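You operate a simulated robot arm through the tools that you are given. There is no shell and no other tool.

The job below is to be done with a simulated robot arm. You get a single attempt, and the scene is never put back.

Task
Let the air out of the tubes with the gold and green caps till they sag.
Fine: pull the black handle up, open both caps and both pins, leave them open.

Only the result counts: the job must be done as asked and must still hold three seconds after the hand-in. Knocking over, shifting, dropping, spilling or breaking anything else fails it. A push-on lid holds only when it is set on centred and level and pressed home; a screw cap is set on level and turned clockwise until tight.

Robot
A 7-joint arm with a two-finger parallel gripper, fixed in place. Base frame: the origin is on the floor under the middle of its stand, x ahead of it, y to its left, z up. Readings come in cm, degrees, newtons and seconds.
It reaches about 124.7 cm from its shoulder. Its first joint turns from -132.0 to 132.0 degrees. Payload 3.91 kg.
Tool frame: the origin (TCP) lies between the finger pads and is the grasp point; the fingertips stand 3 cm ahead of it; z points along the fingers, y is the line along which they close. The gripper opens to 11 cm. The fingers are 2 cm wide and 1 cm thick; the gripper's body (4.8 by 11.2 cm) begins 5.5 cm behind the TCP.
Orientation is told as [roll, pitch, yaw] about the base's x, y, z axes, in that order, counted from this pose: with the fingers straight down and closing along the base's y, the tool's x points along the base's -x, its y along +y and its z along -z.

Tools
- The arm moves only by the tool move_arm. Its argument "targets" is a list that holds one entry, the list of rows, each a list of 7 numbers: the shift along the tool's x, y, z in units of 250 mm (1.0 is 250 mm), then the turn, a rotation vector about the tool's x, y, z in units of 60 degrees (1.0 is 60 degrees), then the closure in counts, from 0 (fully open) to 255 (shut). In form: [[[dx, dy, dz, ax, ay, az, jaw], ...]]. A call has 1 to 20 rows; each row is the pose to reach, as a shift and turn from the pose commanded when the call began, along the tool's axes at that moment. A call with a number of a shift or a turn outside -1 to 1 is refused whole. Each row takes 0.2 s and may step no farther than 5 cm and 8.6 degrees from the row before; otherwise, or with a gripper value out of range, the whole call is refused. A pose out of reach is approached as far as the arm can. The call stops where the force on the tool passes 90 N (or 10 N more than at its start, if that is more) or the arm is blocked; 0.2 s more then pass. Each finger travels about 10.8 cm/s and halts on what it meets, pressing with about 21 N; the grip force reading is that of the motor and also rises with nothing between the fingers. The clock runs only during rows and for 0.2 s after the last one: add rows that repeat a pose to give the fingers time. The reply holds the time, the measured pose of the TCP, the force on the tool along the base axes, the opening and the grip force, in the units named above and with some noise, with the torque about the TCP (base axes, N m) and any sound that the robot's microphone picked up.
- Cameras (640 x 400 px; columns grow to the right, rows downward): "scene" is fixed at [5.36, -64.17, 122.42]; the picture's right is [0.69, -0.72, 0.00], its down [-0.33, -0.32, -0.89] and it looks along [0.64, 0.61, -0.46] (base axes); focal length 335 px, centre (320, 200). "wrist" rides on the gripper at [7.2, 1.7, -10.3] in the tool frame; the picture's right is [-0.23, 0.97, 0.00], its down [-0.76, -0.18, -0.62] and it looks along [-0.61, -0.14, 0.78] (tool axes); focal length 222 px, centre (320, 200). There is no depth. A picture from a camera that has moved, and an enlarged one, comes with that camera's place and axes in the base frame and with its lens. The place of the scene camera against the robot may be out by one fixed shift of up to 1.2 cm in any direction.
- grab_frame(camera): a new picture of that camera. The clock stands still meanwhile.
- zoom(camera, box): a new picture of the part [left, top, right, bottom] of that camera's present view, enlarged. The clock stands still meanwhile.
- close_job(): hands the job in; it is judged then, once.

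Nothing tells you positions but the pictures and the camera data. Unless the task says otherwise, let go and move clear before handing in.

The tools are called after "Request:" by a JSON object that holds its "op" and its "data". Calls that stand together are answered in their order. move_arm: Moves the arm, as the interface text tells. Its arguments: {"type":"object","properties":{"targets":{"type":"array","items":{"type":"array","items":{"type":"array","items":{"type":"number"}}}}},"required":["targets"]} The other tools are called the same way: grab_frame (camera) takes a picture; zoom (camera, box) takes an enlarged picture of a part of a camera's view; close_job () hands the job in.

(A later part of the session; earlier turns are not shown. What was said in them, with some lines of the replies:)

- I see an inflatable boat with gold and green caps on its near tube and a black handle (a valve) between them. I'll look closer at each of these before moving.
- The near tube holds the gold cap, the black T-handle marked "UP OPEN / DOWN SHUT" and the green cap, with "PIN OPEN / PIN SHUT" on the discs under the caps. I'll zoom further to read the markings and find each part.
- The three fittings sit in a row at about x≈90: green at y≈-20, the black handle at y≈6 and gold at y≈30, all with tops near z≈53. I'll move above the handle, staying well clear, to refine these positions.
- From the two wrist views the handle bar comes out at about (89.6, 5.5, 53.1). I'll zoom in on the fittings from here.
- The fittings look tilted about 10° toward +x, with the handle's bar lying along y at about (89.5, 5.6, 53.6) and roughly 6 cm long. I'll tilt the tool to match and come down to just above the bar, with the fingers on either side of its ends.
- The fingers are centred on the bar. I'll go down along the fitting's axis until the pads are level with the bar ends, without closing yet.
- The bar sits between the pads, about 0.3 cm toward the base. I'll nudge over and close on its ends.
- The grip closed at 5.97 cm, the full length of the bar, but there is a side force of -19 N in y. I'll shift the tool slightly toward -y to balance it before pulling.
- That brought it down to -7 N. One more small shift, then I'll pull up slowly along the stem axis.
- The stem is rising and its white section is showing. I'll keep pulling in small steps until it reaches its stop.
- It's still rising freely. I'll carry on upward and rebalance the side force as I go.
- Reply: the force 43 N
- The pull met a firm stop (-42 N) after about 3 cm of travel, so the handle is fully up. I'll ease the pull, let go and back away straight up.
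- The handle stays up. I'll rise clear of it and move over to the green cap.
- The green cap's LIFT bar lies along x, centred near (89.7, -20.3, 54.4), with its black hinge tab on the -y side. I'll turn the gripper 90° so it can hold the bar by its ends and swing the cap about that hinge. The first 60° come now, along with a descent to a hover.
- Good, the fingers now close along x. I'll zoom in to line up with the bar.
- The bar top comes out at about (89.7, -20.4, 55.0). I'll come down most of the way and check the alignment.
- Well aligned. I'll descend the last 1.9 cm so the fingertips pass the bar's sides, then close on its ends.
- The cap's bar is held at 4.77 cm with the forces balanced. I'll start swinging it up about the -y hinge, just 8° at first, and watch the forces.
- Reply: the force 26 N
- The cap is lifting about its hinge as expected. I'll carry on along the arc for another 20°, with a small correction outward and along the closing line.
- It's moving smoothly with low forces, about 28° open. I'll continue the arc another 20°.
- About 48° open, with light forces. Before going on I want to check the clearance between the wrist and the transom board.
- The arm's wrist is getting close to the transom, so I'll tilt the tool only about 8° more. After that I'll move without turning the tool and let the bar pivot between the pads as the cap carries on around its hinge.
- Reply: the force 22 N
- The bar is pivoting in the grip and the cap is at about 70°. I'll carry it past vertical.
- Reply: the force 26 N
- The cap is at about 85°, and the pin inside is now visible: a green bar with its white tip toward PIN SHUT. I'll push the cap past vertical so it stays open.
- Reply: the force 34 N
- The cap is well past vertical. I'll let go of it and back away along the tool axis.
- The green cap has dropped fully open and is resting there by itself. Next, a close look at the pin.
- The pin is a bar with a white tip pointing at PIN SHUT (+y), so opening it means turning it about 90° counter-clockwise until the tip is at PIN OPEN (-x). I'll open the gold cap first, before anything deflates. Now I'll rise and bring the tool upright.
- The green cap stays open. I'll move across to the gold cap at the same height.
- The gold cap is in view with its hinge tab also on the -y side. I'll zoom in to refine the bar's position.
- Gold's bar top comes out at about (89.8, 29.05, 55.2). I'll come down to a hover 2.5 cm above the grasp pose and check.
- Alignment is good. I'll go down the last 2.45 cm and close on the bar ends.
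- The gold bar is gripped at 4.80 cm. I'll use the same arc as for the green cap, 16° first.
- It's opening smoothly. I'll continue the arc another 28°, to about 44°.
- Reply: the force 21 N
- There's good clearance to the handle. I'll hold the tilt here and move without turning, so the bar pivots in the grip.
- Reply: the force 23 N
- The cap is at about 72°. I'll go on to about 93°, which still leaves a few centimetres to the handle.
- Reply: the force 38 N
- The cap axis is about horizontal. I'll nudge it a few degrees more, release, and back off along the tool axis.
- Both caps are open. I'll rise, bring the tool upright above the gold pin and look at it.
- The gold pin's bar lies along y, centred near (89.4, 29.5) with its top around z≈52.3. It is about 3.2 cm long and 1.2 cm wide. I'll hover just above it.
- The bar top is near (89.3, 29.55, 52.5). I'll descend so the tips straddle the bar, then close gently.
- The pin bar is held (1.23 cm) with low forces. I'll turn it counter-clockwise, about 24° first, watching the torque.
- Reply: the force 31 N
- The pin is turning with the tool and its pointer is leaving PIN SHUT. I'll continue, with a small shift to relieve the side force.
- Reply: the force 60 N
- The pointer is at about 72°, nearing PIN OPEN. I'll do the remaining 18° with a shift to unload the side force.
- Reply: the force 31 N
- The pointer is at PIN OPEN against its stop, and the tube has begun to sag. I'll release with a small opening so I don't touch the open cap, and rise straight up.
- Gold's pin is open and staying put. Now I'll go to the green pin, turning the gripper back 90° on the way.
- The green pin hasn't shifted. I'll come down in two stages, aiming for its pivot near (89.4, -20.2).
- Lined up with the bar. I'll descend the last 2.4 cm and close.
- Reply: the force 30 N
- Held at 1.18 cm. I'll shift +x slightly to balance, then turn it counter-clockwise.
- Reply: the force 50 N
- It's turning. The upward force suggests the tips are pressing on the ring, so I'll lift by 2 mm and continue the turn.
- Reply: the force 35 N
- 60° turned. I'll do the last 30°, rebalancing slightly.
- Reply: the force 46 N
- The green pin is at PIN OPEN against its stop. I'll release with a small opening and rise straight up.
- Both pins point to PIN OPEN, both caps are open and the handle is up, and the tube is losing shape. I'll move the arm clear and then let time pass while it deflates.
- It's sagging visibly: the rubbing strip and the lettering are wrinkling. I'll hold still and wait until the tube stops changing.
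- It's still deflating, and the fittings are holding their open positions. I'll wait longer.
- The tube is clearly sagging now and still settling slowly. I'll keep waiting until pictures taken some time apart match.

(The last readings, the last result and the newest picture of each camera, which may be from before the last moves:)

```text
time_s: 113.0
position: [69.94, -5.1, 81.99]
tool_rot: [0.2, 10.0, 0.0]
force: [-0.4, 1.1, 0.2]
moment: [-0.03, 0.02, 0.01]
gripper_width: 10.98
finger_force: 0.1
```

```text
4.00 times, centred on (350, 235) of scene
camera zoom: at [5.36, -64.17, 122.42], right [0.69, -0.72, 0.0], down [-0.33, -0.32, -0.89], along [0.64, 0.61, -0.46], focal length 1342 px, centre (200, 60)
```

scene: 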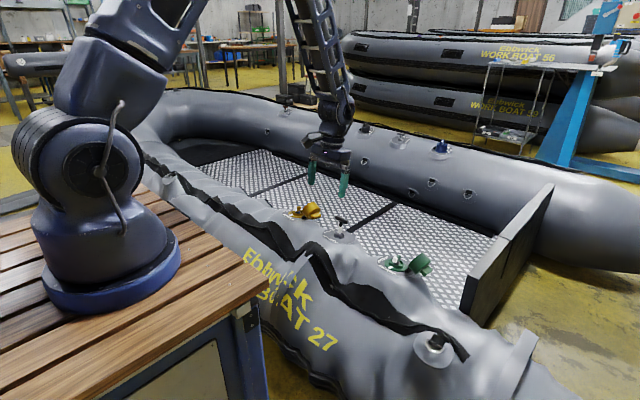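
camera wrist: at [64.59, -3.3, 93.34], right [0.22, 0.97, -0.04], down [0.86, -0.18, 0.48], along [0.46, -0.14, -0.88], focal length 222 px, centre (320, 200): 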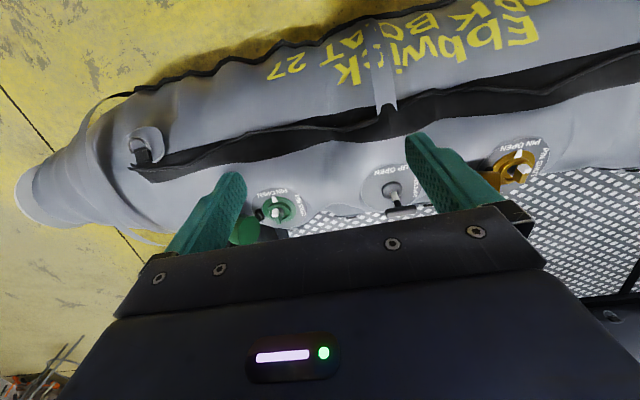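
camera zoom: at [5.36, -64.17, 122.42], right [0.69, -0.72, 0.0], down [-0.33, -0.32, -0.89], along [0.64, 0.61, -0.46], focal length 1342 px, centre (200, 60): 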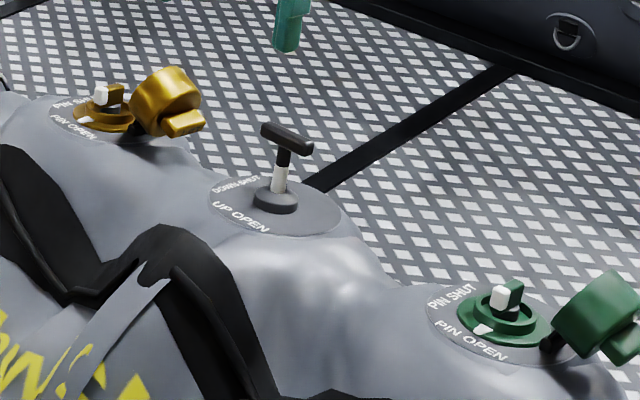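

The sagging has gone further but is slowing. I'll wait some more.

Request:
{"op": "move_arm", "data": {"targets": [[[0, 0, 0, 0, 0, 0, 0], [0, 0, 0, 0, 0, 0, 0], [0, 0, 0, 0, 0, 0, 0], [0, 0, 0, 0, 0, 0, 0], [0, 0, 0, 0, 0, 0, 0], [0, 0, 0, 0, 0, 0, 0], [0, 0, 0, 0, 0, 0, 0], [0, 0, 0, 0, 0, 0, 0], [0, 0, 0, 0, 0, 0, 0], [0, 0, 0, 0, 0, 0, 0], [0, 0, 0, 0, 0, 0, 0], [0, 0, 0, 0, 0, 0, 0], [0, 0, 0, 0, 0, 0, 0], [0, 0, 0, 0, 0, 0, 0], [0, 0, 0, 0, 0, 0, 0], [0, 0, 0, 0, 0, 0, 0], [0, 0, 0, 0, 0, 0, 0], [0, 0, 0, 0, 0, 0, 0], [0, 0, 0, 0, 0, 0, 0], [0, 0, 0, 0, 0, 0, 0]]]}}

Request:
{"op": "move_arm", "data": {"targets": [[[0, 0, 0, 0, 0, 0, 0], [0, 0, 0, 0, 0, 0, 0], [0, 0, 0, 0, 0, 0, 0], [0, 0, 0, 0, 0, 0, 0], [0, 0, 0, 0, 0, 0, 0], [0, 0, 0, 0, 0, 0, 0], [0, 0, 0, 0, 0, 0, 0], [0, 0, 0, 0, 0, 0, 0], [0, 0, 0, 0, 0, 0, 0], [0, 0, 0, 0, 0, 0, 0], [0, 0, 0, 0, 0, 0, 0], [0, 0, 0, 0, 0, 0, 0], [0, 0, 0, 0, 0, 0, 0], [0, 0, 0, 0, 0, 0, 0], [0, 0, 0, 0, 0, 0, 0], [0, 0, 0, 0, 0, 0, 0], [0, 0, 0, 0, 0, 0, 0], [0, 0, 0, 0, 0, 0, 0], [0, 0, 0, 0, 0, 0, 0], [0, 0, 0, 0, 0, 0, 0]]]}}

Request:
{"op": "move_arm", "data": {"targets": [[[0, 0, 0, 0, 0, 0, 0], [0, 0, 0, 0, 0, 0, 0], [0, 0, 0, 0, 0, 0, 0], [0, 0, 0, 0, 0, 0, 0], [0, 0, 0, 0, 0, 0, 0], [0, 0, 0, 0, 0, 0, 0], [0, 0, 0, 0, 0, 0, 0], [0, 0, 0, 0, 0, 0, 0], [0, 0, 0, 0, 0, 0, 0], [0, 0, 0, 0, 0, 0, 0], [0, 0, 0, 0, 0, 0, 0], [0, 0, 0, 0, 0, 0, 0], [0, 0, 0, 0, 0, 0, 0], [0, 0, 0, 0, 0, 0, 0], [0, 0, 0, 0, 0, 0, 0], [0, 0, 0, 0, 0, 0, 0], [0, 0, 0, 0, 0, 0, 0], [0, 0, 0, 0, 0, 0, 0], [0, 0, 0, 0, 0, 0, 0], [0, 0, 0, 0, 0, 0, 0]]]}}

Request:
{"op": "move_arm", "data": {"targets": [[[0, 0, 0, 0, 0, 0, 0], [0, 0, 0, 0, 0, 0, 0], [0, 0, 0, 0, 0, 0, 0], [0, 0, 0, 0, 0, 0, 0], [0, 0, 0, 0, 0, 0, 0], [0, 0, 0, 0, 0, 0, 0], [0, 0, 0, 0, 0, 0, 0], [0, 0, 0, 0, 0, 0, 0], [0, 0, 0, 0, 0, 0, 0], [0, 0, 0, 0, 0, 0, 0], [0, 0, 0, 0, 0, 0, 0], [0, 0, 0, 0, 0, 0, 0], [0, 0, 0, 0, 0, 0, 0], [0, 0, 0, 0, 0, 0, 0], [0, 0, 0, 0, 0, 0, 0], [0, 0, 0, 0, 0, 0, 0], [0, 0, 0, 0, 0, 0, 0], [0, 0, 0, 0, 0, 0, 0], [0, 0, 0, 0, 0, 0, 0], [0, 0, 0, 0, 0, 0, 0]]]}}

Request:
{"op": "move_arm", "data": {"targets": [[[0, 0, 0, 0, 0, 0, 0], [0, 0, 0, 0, 0, 0, 0], [0, 0, 0, 0, 0, 0, 0], [0, 0, 0, 0, 0, 0, 0], [0, 0, 0, 0, 0, 0, 0], [0, 0, 0, 0, 0, 0, 0], [0, 0, 0, 0, 0, 0, 0], [0, 0, 0, 0, 0, 0, 0], [0, 0, 0, 0, 0, 0, 0], [0, 0, 0, 0, 0, 0, 0], [0, 0, 0, 0, 0, 0, 0], [0, 0, 0, 0, 0, 0, 0], [0, 0, 0, 0, 0, 0, 0], [0, 0, 0, 0, 0, 0, 0], [0, 0, 0, 0, 0, 0, 0], [0, 0, 0, 0, 0, 0, 0], [0, 0, 0, 0, 0, 0, 0], [0, 0, 0, 0, 0, 0, 0], [0, 0, 0, 0, 0, 0, 0], [0, 0, 0, 0, 0, 0, 0]]]}}

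Request:
{"op": "move_arm", "data": {"targets": [[[0, 0, 0, 0, 0, 0, 0], [0, 0, 0, 0, 0, 0, 0], [0, 0, 0, 0, 0, 0, 0], [0, 0, 0, 0, 0, 0, 0], [0, 0, 0, 0, 0, 0, 0], [0, 0, 0, 0, 0, 0, 0], [0, 0, 0, 0, 0, 0, 0], [0, 0, 0, 0, 0, 0, 0], [0, 0, 0, 0, 0, 0, 0], [0, 0, 0, 0, 0, 0, 0], [0, 0, 0, 0, 0, 0, 0], [0, 0, 0, 0, 0, 0, 0], [0, 0, 0, 0, 0, 0, 0], [0, 0, 0, 0, 0, 0, 0], [0, 0, 0, 0, 0, 0, 0], [0, 0, 0, 0, 0, 0, 0], [0, 0, 0, 0, 0, 0, 0], [0, 0, 0, 0, 0, 0, 0], [0, 0, 0, 0, 0, 0, 0], [0, 0, 0, 0, 0, 0, 0]]]}}

Request:
{"op": "grab_frame", "data": {"camera": "scene"}}

Request:
{"op": "zoom", "data": {"camera": "scene", "box": [270, 185, 430, 285]}}

```text
time_s: 117.2
position: [69.94, -5.1, 81.92]
tool_rot: [0.1, 10.0, -0.1]
force: [0.1, -0.7, -0.4]
moment: [0.0, 0.03, 0.03]
gripper_width: 11.0
finger_force: 0.0
```

```text
time_s: 121.4
position: [70.0, -5.08, 81.93]
tool_rot: [0.1, 10.0, 0.0]
force: [0.2, 0.4, -0.2]
moment: [0.0, 0.04, -0.02]
gripper_width: 11.02
finger_force: 0.0
```

```text
time_s: 125.6
position: [69.95, -5.04, 81.97]
tool_rot: [0.1, 10.0, 0.0]
force: [0.7, -1.1, -0.5]
moment: [-0.02, -0.04, 0.01]
gripper_width: 11.0
finger_force: 0.0
```

```text
time_s: 129.8
position: [69.97, -5.13, 81.95]
tool_rot: [0.2, 10.0, 0.0]
force: [0.6, 0.1, -0.4]
moment: [0.0, -0.01, 0.01]
gripper_width: 11.02
finger_force: 0.0
```

```text
time_s: 134.0
position: [69.92, -5.05, 81.97]
tool_rot: [0.0, 10.0, 0.0]
force: [-0.4, 0.5, -0.2]
moment: [0.03, 0.02, 0.02]
gripper_width: 11.0
finger_force: 0.1
```

```text
time_s: 138.2
position: [70.06, -5.13, 81.75]
tool_rot: [0.1, 10.0, -0.1]
force: [-0.1, -0.6, -0.4]
moment: [0.01, 0.01, 0.02]
gripper_width: 11.03
finger_force: 0.1
```

```text
taken
```

scene: 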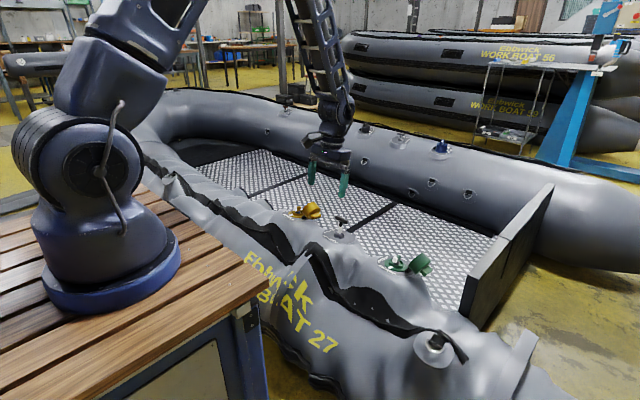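

```text
4.00 times, centred on (350, 235) of scene
camera zoom: at [5.36, -64.17, 122.42], right [0.69, -0.72, 0.0], down [-0.33, -0.32, -0.89], along [0.64, 0.61, -0.46], focal length 1342 px, centre (200, 60)
```

zoom: 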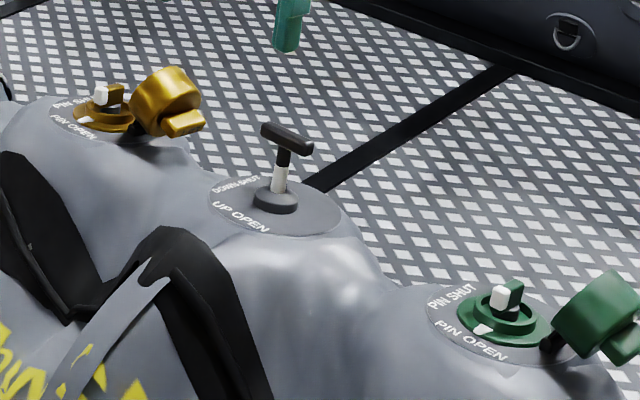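

The tube is well sagged, and the changes are small now. I'll wait another stretch to be sure it has fully settled.

Request:
{"op": "move_arm", "data": {"targets": [[[0, 0, 0, 0, 0, 0, 0], [0, 0, 0, 0, 0, 0, 0], [0, 0, 0, 0, 0, 0, 0], [0, 0, 0, 0, 0, 0, 0], [0, 0, 0, 0, 0, 0, 0], [0, 0, 0, 0, 0, 0, 0], [0, 0, 0, 0, 0, 0, 0], [0, 0, 0, 0, 0, 0, 0], [0, 0, 0, 0, 0, 0, 0], [0, 0, 0, 0, 0, 0, 0], [0, 0, 0, 0, 0, 0, 0], [0, 0, 0, 0, 0, 0, 0], [0, 0, 0, 0, 0, 0, 0], [0, 0, 0, 0, 0, 0, 0], [0, 0, 0, 0, 0, 0, 0], [0, 0, 0, 0, 0, 0, 0], [0, 0, 0, 0, 0, 0, 0], [0, 0, 0, 0, 0, 0, 0], [0, 0, 0, 0, 0, 0, 0], [0, 0, 0, 0, 0, 0, 0]]]}}

Request:
{"op": "move_arm", "data": {"targets": [[[0, 0, 0, 0, 0, 0, 0], [0, 0, 0, 0, 0, 0, 0], [0, 0, 0, 0, 0, 0, 0], [0, 0, 0, 0, 0, 0, 0], [0, 0, 0, 0, 0, 0, 0], [0, 0, 0, 0, 0, 0, 0], [0, 0, 0, 0, 0, 0, 0], [0, 0, 0, 0, 0, 0, 0], [0, 0, 0, 0, 0, 0, 0], [0, 0, 0, 0, 0, 0, 0], [0, 0, 0, 0, 0, 0, 0], [0, 0, 0, 0, 0, 0, 0], [0, 0, 0, 0, 0, 0, 0], [0, 0, 0, 0, 0, 0, 0], [0, 0, 0, 0, 0, 0, 0], [0, 0, 0, 0, 0, 0, 0], [0, 0, 0, 0, 0, 0, 0], [0, 0, 0, 0, 0, 0, 0], [0, 0, 0, 0, 0, 0, 0], [0, 0, 0, 0, 0, 0, 0]]]}}

Request:
{"op": "move_arm", "data": {"targets": [[[0, 0, 0, 0, 0, 0, 0], [0, 0, 0, 0, 0, 0, 0], [0, 0, 0, 0, 0, 0, 0], [0, 0, 0, 0, 0, 0, 0], [0, 0, 0, 0, 0, 0, 0], [0, 0, 0, 0, 0, 0, 0], [0, 0, 0, 0, 0, 0, 0], [0, 0, 0, 0, 0, 0, 0], [0, 0, 0, 0, 0, 0, 0], [0, 0, 0, 0, 0, 0, 0], [0, 0, 0, 0, 0, 0, 0], [0, 0, 0, 0, 0, 0, 0], [0, 0, 0, 0, 0, 0, 0], [0, 0, 0, 0, 0, 0, 0], [0, 0, 0, 0, 0, 0, 0], [0, 0, 0, 0, 0, 0, 0], [0, 0, 0, 0, 0, 0, 0], [0, 0, 0, 0, 0, 0, 0], [0, 0, 0, 0, 0, 0, 0], [0, 0, 0, 0, 0, 0, 0]]]}}

Request:
{"op": "move_arm", "data": {"targets": [[[0, 0, 0, 0, 0, 0, 0], [0, 0, 0, 0, 0, 0, 0], [0, 0, 0, 0, 0, 0, 0], [0, 0, 0, 0, 0, 0, 0], [0, 0, 0, 0, 0, 0, 0], [0, 0, 0, 0, 0, 0, 0], [0, 0, 0, 0, 0, 0, 0], [0, 0, 0, 0, 0, 0, 0], [0, 0, 0, 0, 0, 0, 0], [0, 0, 0, 0, 0, 0, 0], [0, 0, 0, 0, 0, 0, 0], [0, 0, 0, 0, 0, 0, 0], [0, 0, 0, 0, 0, 0, 0], [0, 0, 0, 0, 0, 0, 0], [0, 0, 0, 0, 0, 0, 0], [0, 0, 0, 0, 0, 0, 0], [0, 0, 0, 0, 0, 0, 0], [0, 0, 0, 0, 0, 0, 0], [0, 0, 0, 0, 0, 0, 0], [0, 0, 0, 0, 0, 0, 0]]]}}

Request:
{"op": "move_arm", "data": {"targets": [[[0, 0, 0, 0, 0, 0, 0], [0, 0, 0, 0, 0, 0, 0], [0, 0, 0, 0, 0, 0, 0], [0, 0, 0, 0, 0, 0, 0], [0, 0, 0, 0, 0, 0, 0], [0, 0, 0, 0, 0, 0, 0], [0, 0, 0, 0, 0, 0, 0], [0, 0, 0, 0, 0, 0, 0], [0, 0, 0, 0, 0, 0, 0], [0, 0, 0, 0, 0, 0, 0], [0, 0, 0, 0, 0, 0, 0], [0, 0, 0, 0, 0, 0, 0], [0, 0, 0, 0, 0, 0, 0], [0, 0, 0, 0, 0, 0, 0], [0, 0, 0, 0, 0, 0, 0], [0, 0, 0, 0, 0, 0, 0], [0, 0, 0, 0, 0, 0, 0], [0, 0, 0, 0, 0, 0, 0], [0, 0, 0, 0, 0, 0, 0], [0, 0, 0, 0, 0, 0, 0]]]}}

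Request:
{"op": "move_arm", "data": {"targets": [[[0, 0, 0, 0, 0, 0, 0], [0, 0, 0, 0, 0, 0, 0], [0, 0, 0, 0, 0, 0, 0], [0, 0, 0, 0, 0, 0, 0], [0, 0, 0, 0, 0, 0, 0], [0, 0, 0, 0, 0, 0, 0], [0, 0, 0, 0, 0, 0, 0], [0, 0, 0, 0, 0, 0, 0], [0, 0, 0, 0, 0, 0, 0], [0, 0, 0, 0, 0, 0, 0], [0, 0, 0, 0, 0, 0, 0], [0, 0, 0, 0, 0, 0, 0], [0, 0, 0, 0, 0, 0, 0], [0, 0, 0, 0, 0, 0, 0], [0, 0, 0, 0, 0, 0, 0], [0, 0, 0, 0, 0, 0, 0], [0, 0, 0, 0, 0, 0, 0], [0, 0, 0, 0, 0, 0, 0], [0, 0, 0, 0, 0, 0, 0], [0, 0, 0, 0, 0, 0, 0]]]}}

Request:
{"op": "move_arm", "data": {"targets": [[[0, 0, 0, 0, 0, 0, 0], [0, 0, 0, 0, 0, 0, 0], [0, 0, 0, 0, 0, 0, 0], [0, 0, 0, 0, 0, 0, 0], [0, 0, 0, 0, 0, 0, 0], [0, 0, 0, 0, 0, 0, 0], [0, 0, 0, 0, 0, 0, 0], [0, 0, 0, 0, 0, 0, 0], [0, 0, 0, 0, 0, 0, 0], [0, 0, 0, 0, 0, 0, 0], [0, 0, 0, 0, 0, 0, 0], [0, 0, 0, 0, 0, 0, 0], [0, 0, 0, 0, 0, 0, 0], [0, 0, 0, 0, 0, 0, 0], [0, 0, 0, 0, 0, 0, 0], [0, 0, 0, 0, 0, 0, 0], [0, 0, 0, 0, 0, 0, 0], [0, 0, 0, 0, 0, 0, 0], [0, 0, 0, 0, 0, 0, 0], [0, 0, 0, 0, 0, 0, 0]]]}}

Request:
{"op": "move_arm", "data": {"targets": [[[0, 0, 0, 0, 0, 0, 0], [0, 0, 0, 0, 0, 0, 0], [0, 0, 0, 0, 0, 0, 0], [0, 0, 0, 0, 0, 0, 0], [0, 0, 0, 0, 0, 0, 0], [0, 0, 0, 0, 0, 0, 0], [0, 0, 0, 0, 0, 0, 0], [0, 0, 0, 0, 0, 0, 0], [0, 0, 0, 0, 0, 0, 0], [0, 0, 0, 0, 0, 0, 0], [0, 0, 0, 0, 0, 0, 0], [0, 0, 0, 0, 0, 0, 0], [0, 0, 0, 0, 0, 0, 0], [0, 0, 0, 0, 0, 0, 0], [0, 0, 0, 0, 0, 0, 0], [0, 0, 0, 0, 0, 0, 0], [0, 0, 0, 0, 0, 0, 0], [0, 0, 0, 0, 0, 0, 0], [0, 0, 0, 0, 0, 0, 0], [0, 0, 0, 0, 0, 0, 0]]]}}

Request:
{"op": "grab_frame", "data": {"camera": "scene"}}

Request:
{"op": "zoom", "data": {"camera": "scene", "box": [270, 185, 430, 285]}}

Request:
{"op": "grab_frame", "data": {"camera": "wrist"}}

```text
time_s: 142.4
position: [70.06, -5.13, 81.95]
tool_rot: [0.1, 10.0, 0.0]
force: [0.2, 1.2, -0.4]
moment: [0.0, 0.01, -0.05]
gripper_width: 10.99
finger_force: 0.1
```

```text
time_s: 146.6
position: [69.95, -4.96, 81.84]
tool_rot: [0.1, 10.0, -0.1]
force: [-0.5, 0.2, -0.3]
moment: [-0.03, 0.01, 0.02]
gripper_width: 10.99
finger_force: 0.0
```

```text
time_s: 150.8
position: [69.98, -5.0, 81.85]
tool_rot: [0.1, 9.9, 0.0]
force: [0.6, -0.8, 0.1]
moment: [-0.01, 0.02, -0.02]
gripper_width: 11.0
finger_force: 0.0
```

```text
time_s: 155.0
position: [69.92, -4.92, 81.91]
tool_rot: [0.1, 10.0, 0.0]
force: [-0.1, -0.4, 0.3]
moment: [0.02, -0.03, 0.0]
gripper_width: 10.98
finger_force: 0.1
```

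```text
time_s: 159.2
position: [70.05, -5.06, 81.97]
tool_rot: [0.1, 10.0, 0.0]
force: [0.3, -0.5, 0.5]
moment: [0.0, -0.02, 0.02]
gripper_width: 10.99
finger_force: 0.0
```

```text
time_s: 163.4
position: [69.92, -5.06, 81.91]
tool_rot: [0.0, 10.0, 0.0]
force: [0.0, 0.8, 0.0]
moment: [-0.01, 0.0, -0.01]
gripper_width: 10.98
finger_force: 0.1
```

```text
time_s: 167.6
position: [69.99, -5.06, 81.9]
tool_rot: [0.0, 10.0, 0.0]
force: [0.4, 0.5, 0.2]
moment: [0.03, 0.0, 0.01]
gripper_width: 10.98
finger_force: 0.0
```

```text
time_s: 171.8
position: [70.0, -5.06, 81.84]
tool_rot: [0.1, 10.0, -0.1]
force: [0.2, -0.6, -0.5]
moment: [0.03, -0.02, -0.02]
gripper_width: 11.01
finger_force: 0.1
```

```text
taken
```

scene: 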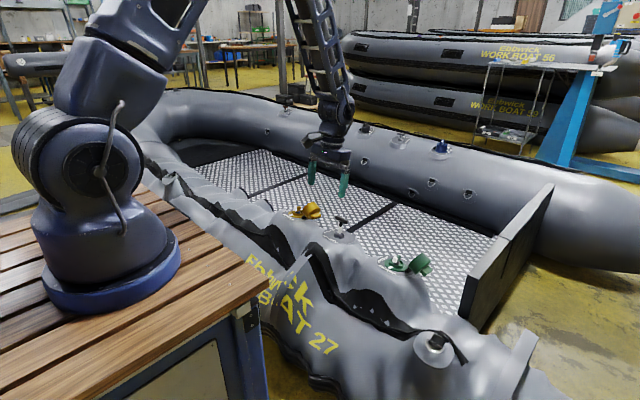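

```text
4.00 times, centred on (350, 235) of scene
camera zoom: at [5.36, -64.17, 122.42], right [0.69, -0.72, 0.0], down [-0.33, -0.32, -0.89], along [0.64, 0.61, -0.46], focal length 1342 px, centre (200, 60)
```

zoom: 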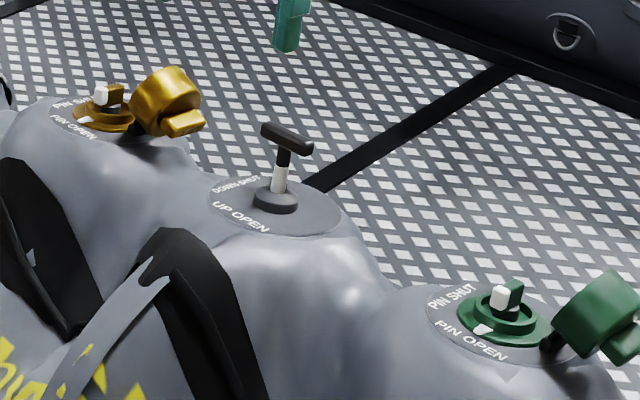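

```text
taken
camera wrist: at [64.59, -3.3, 93.34], right [0.22, 0.97, -0.04], down [0.86, -0.18, 0.48], along [0.46, -0.14, -0.88], focal length 222 px, centre (320, 200)
```

wrist: 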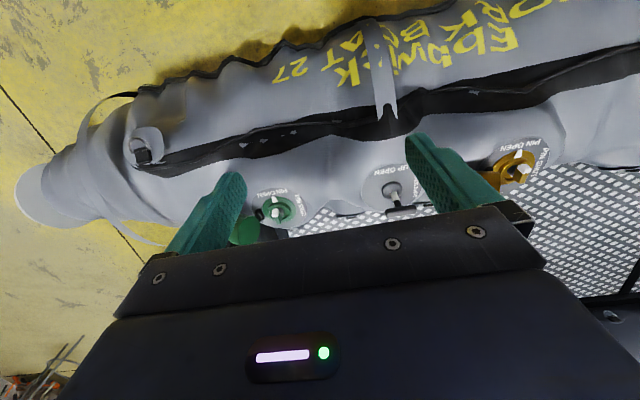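

Both tube sections are slack and creased, while the far tube is still firm. I'll wait one last short stretch and confirm it's steady before handing in.

Request:
{"op": "move_arm", "data": {"targets": [[[0, 0, 0, 0, 0, 0, 0], [0, 0, 0, 0, 0, 0, 0], [0, 0, 0, 0, 0, 0, 0], [0, 0, 0, 0, 0, 0, 0], [0, 0, 0, 0, 0, 0, 0], [0, 0, 0, 0, 0, 0, 0], [0, 0, 0, 0, 0, 0, 0], [0, 0, 0, 0, 0, 0, 0], [0, 0, 0, 0, 0, 0, 0], [0, 0, 0, 0, 0, 0, 0], [0, 0, 0, 0, 0, 0, 0], [0, 0, 0, 0, 0, 0, 0], [0, 0, 0, 0, 0, 0, 0], [0, 0, 0, 0, 0, 0, 0], [0, 0, 0, 0, 0, 0, 0], [0, 0, 0, 0, 0, 0, 0], [0, 0, 0, 0, 0, 0, 0], [0, 0, 0, 0, 0, 0, 0], [0, 0, 0, 0, 0, 0, 0], [0, 0, 0, 0, 0, 0, 0]]]}}

Request:
{"op": "move_arm", "data": {"targets": [[[0, 0, 0, 0, 0, 0, 0], [0, 0, 0, 0, 0, 0, 0], [0, 0, 0, 0, 0, 0, 0], [0, 0, 0, 0, 0, 0, 0], [0, 0, 0, 0, 0, 0, 0], [0, 0, 0, 0, 0, 0, 0], [0, 0, 0, 0, 0, 0, 0], [0, 0, 0, 0, 0, 0, 0], [0, 0, 0, 0, 0, 0, 0], [0, 0, 0, 0, 0, 0, 0], [0, 0, 0, 0, 0, 0, 0], [0, 0, 0, 0, 0, 0, 0], [0, 0, 0, 0, 0, 0, 0], [0, 0, 0, 0, 0, 0, 0], [0, 0, 0, 0, 0, 0, 0], [0, 0, 0, 0, 0, 0, 0], [0, 0, 0, 0, 0, 0, 0], [0, 0, 0, 0, 0, 0, 0], [0, 0, 0, 0, 0, 0, 0], [0, 0, 0, 0, 0, 0, 0]]]}}

Request:
{"op": "move_arm", "data": {"targets": [[[0, 0, 0, 0, 0, 0, 0], [0, 0, 0, 0, 0, 0, 0], [0, 0, 0, 0, 0, 0, 0], [0, 0, 0, 0, 0, 0, 0], [0, 0, 0, 0, 0, 0, 0], [0, 0, 0, 0, 0, 0, 0], [0, 0, 0, 0, 0, 0, 0], [0, 0, 0, 0, 0, 0, 0], [0, 0, 0, 0, 0, 0, 0], [0, 0, 0, 0, 0, 0, 0], [0, 0, 0, 0, 0, 0, 0], [0, 0, 0, 0, 0, 0, 0], [0, 0, 0, 0, 0, 0, 0], [0, 0, 0, 0, 0, 0, 0], [0, 0, 0, 0, 0, 0, 0], [0, 0, 0, 0, 0, 0, 0], [0, 0, 0, 0, 0, 0, 0], [0, 0, 0, 0, 0, 0, 0], [0, 0, 0, 0, 0, 0, 0], [0, 0, 0, 0, 0, 0, 0]]]}}

Request:
{"op": "move_arm", "data": {"targets": [[[0, 0, 0, 0, 0, 0, 0], [0, 0, 0, 0, 0, 0, 0], [0, 0, 0, 0, 0, 0, 0], [0, 0, 0, 0, 0, 0, 0], [0, 0, 0, 0, 0, 0, 0], [0, 0, 0, 0, 0, 0, 0], [0, 0, 0, 0, 0, 0, 0], [0, 0, 0, 0, 0, 0, 0], [0, 0, 0, 0, 0, 0, 0], [0, 0, 0, 0, 0, 0, 0], [0, 0, 0, 0, 0, 0, 0], [0, 0, 0, 0, 0, 0, 0], [0, 0, 0, 0, 0, 0, 0], [0, 0, 0, 0, 0, 0, 0], [0, 0, 0, 0, 0, 0, 0], [0, 0, 0, 0, 0, 0, 0], [0, 0, 0, 0, 0, 0, 0], [0, 0, 0, 0, 0, 0, 0], [0, 0, 0, 0, 0, 0, 0], [0, 0, 0, 0, 0, 0, 0]]]}}

Request:
{"op": "move_arm", "data": {"targets": [[[0, 0, 0, 0, 0, 0, 0], [0, 0, 0, 0, 0, 0, 0], [0, 0, 0, 0, 0, 0, 0], [0, 0, 0, 0, 0, 0, 0], [0, 0, 0, 0, 0, 0, 0], [0, 0, 0, 0, 0, 0, 0], [0, 0, 0, 0, 0, 0, 0], [0, 0, 0, 0, 0, 0, 0], [0, 0, 0, 0, 0, 0, 0], [0, 0, 0, 0, 0, 0, 0], [0, 0, 0, 0, 0, 0, 0], [0, 0, 0, 0, 0, 0, 0], [0, 0, 0, 0, 0, 0, 0], [0, 0, 0, 0, 0, 0, 0], [0, 0, 0, 0, 0, 0, 0], [0, 0, 0, 0, 0, 0, 0], [0, 0, 0, 0, 0, 0, 0], [0, 0, 0, 0, 0, 0, 0], [0, 0, 0, 0, 0, 0, 0], [0, 0, 0, 0, 0, 0, 0]]]}}

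Request:
{"op": "move_arm", "data": {"targets": [[[0, 0, 0, 0, 0, 0, 0], [0, 0, 0, 0, 0, 0, 0], [0, 0, 0, 0, 0, 0, 0], [0, 0, 0, 0, 0, 0, 0], [0, 0, 0, 0, 0, 0, 0], [0, 0, 0, 0, 0, 0, 0], [0, 0, 0, 0, 0, 0, 0], [0, 0, 0, 0, 0, 0, 0], [0, 0, 0, 0, 0, 0, 0], [0, 0, 0, 0, 0, 0, 0], [0, 0, 0, 0, 0, 0, 0], [0, 0, 0, 0, 0, 0, 0], [0, 0, 0, 0, 0, 0, 0], [0, 0, 0, 0, 0, 0, 0], [0, 0, 0, 0, 0, 0, 0], [0, 0, 0, 0, 0, 0, 0], [0, 0, 0, 0, 0, 0, 0], [0, 0, 0, 0, 0, 0, 0], [0, 0, 0, 0, 0, 0, 0], [0, 0, 0, 0, 0, 0, 0]]]}}

Request:
{"op": "grab_frame", "data": {"camera": "scene"}}

Request:
{"op": "zoom", "data": {"camera": "scene", "box": [270, 185, 430, 285]}}

```text
time_s: 176.0
position: [69.87, -5.0, 81.95]
tool_rot: [0.2, 9.9, 0.0]
force: [-0.1, -0.9, -0.2]
moment: [-0.02, -0.02, 0.01]
gripper_width: 10.99
finger_force: 0.1
```

```text
time_s: 180.2
position: [69.96, -5.12, 81.95]
tool_rot: [0.0, 10.0, 0.1]
force: [-0.2, 0.2, 0.4]
moment: [-0.01, 0.0, 0.0]
gripper_width: 11.01
finger_force: 0.1
```

```text
time_s: 184.4
position: [69.92, -5.05, 81.87]
tool_rot: [0.0, 10.0, 0.0]
force: [0.6, 0.2, 1.2]
moment: [-0.01, -0.01, -0.03]
gripper_width: 10.98
finger_force: 0.1
```

```text
time_s: 188.6
position: [69.97, -5.05, 81.89]
tool_rot: [0.1, 9.9, 0.0]
force: [-0.6, -0.9, 0.5]
moment: [0.0, -0.02, 0.0]
gripper_width: 11.0
finger_force: 0.0
```

```text
time_s: 192.8
position: [69.95, -5.03, 81.86]
tool_rot: [0.0, 10.0, 0.0]
force: [-0.7, -0.5, 0.2]
moment: [-0.02, 0.01, 0.03]
gripper_width: 10.98
finger_force: 0.0
```

```text
time_s: 197.0
position: [69.96, -5.02, 81.81]
tool_rot: [0.1, 9.9, 0.1]
force: [-0.4, 0.2, 0.8]
moment: [0.04, 0.04, -0.03]
gripper_width: 10.99
finger_force: 0.1
```

```text
taken
```

scene: 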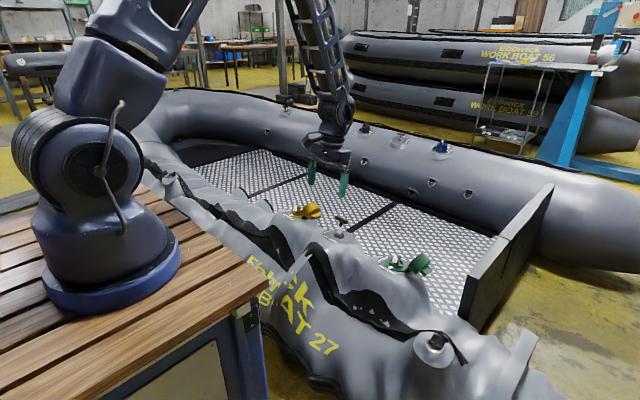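

```text
4.00 times, centred on (350, 235) of scene
camera zoom: at [5.36, -64.17, 122.42], right [0.69, -0.72, 0.0], down [-0.33, -0.32, -0.89], along [0.64, 0.61, -0.46], focal length 1342 px, centre (200, 60)
```

zoom: 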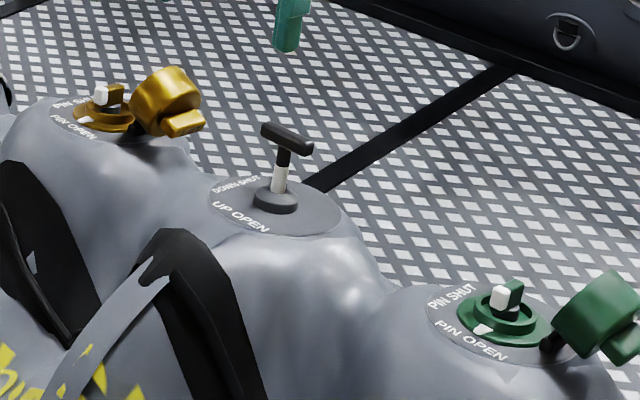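

The near tube is slack and now nearly steady. The handle is up, both caps are open, both pins point to PIN OPEN, and the far tube is untouched and firm. The arm is clear, so I'm handing the job in.

Request:
{"op": "close_job", "data": {}}

```text
The job is handed in.
```

The gold-cap and green-cap tubes have been let down and are sagging. I handed the job in; it came back with no verdict, only confirmation that it was received.

- **Black handle:** pulled up about 3 cm to its stop, and it stayed up when I let go.
- **Caps:** the gold and green caps are both swung open past vertical and stay open without being held.
- **Pins:** both are turned about 90° to their stops, with the pointers at PIN OPEN.
- **Tubes:** I waited about two minutes after opening the second pin. Both sections went slack and creased, and by the end the shape was barely changing.

The far tube with the black and blue caps was not touched and still looks firm. The arm was open and clear of the boat when I handed in.
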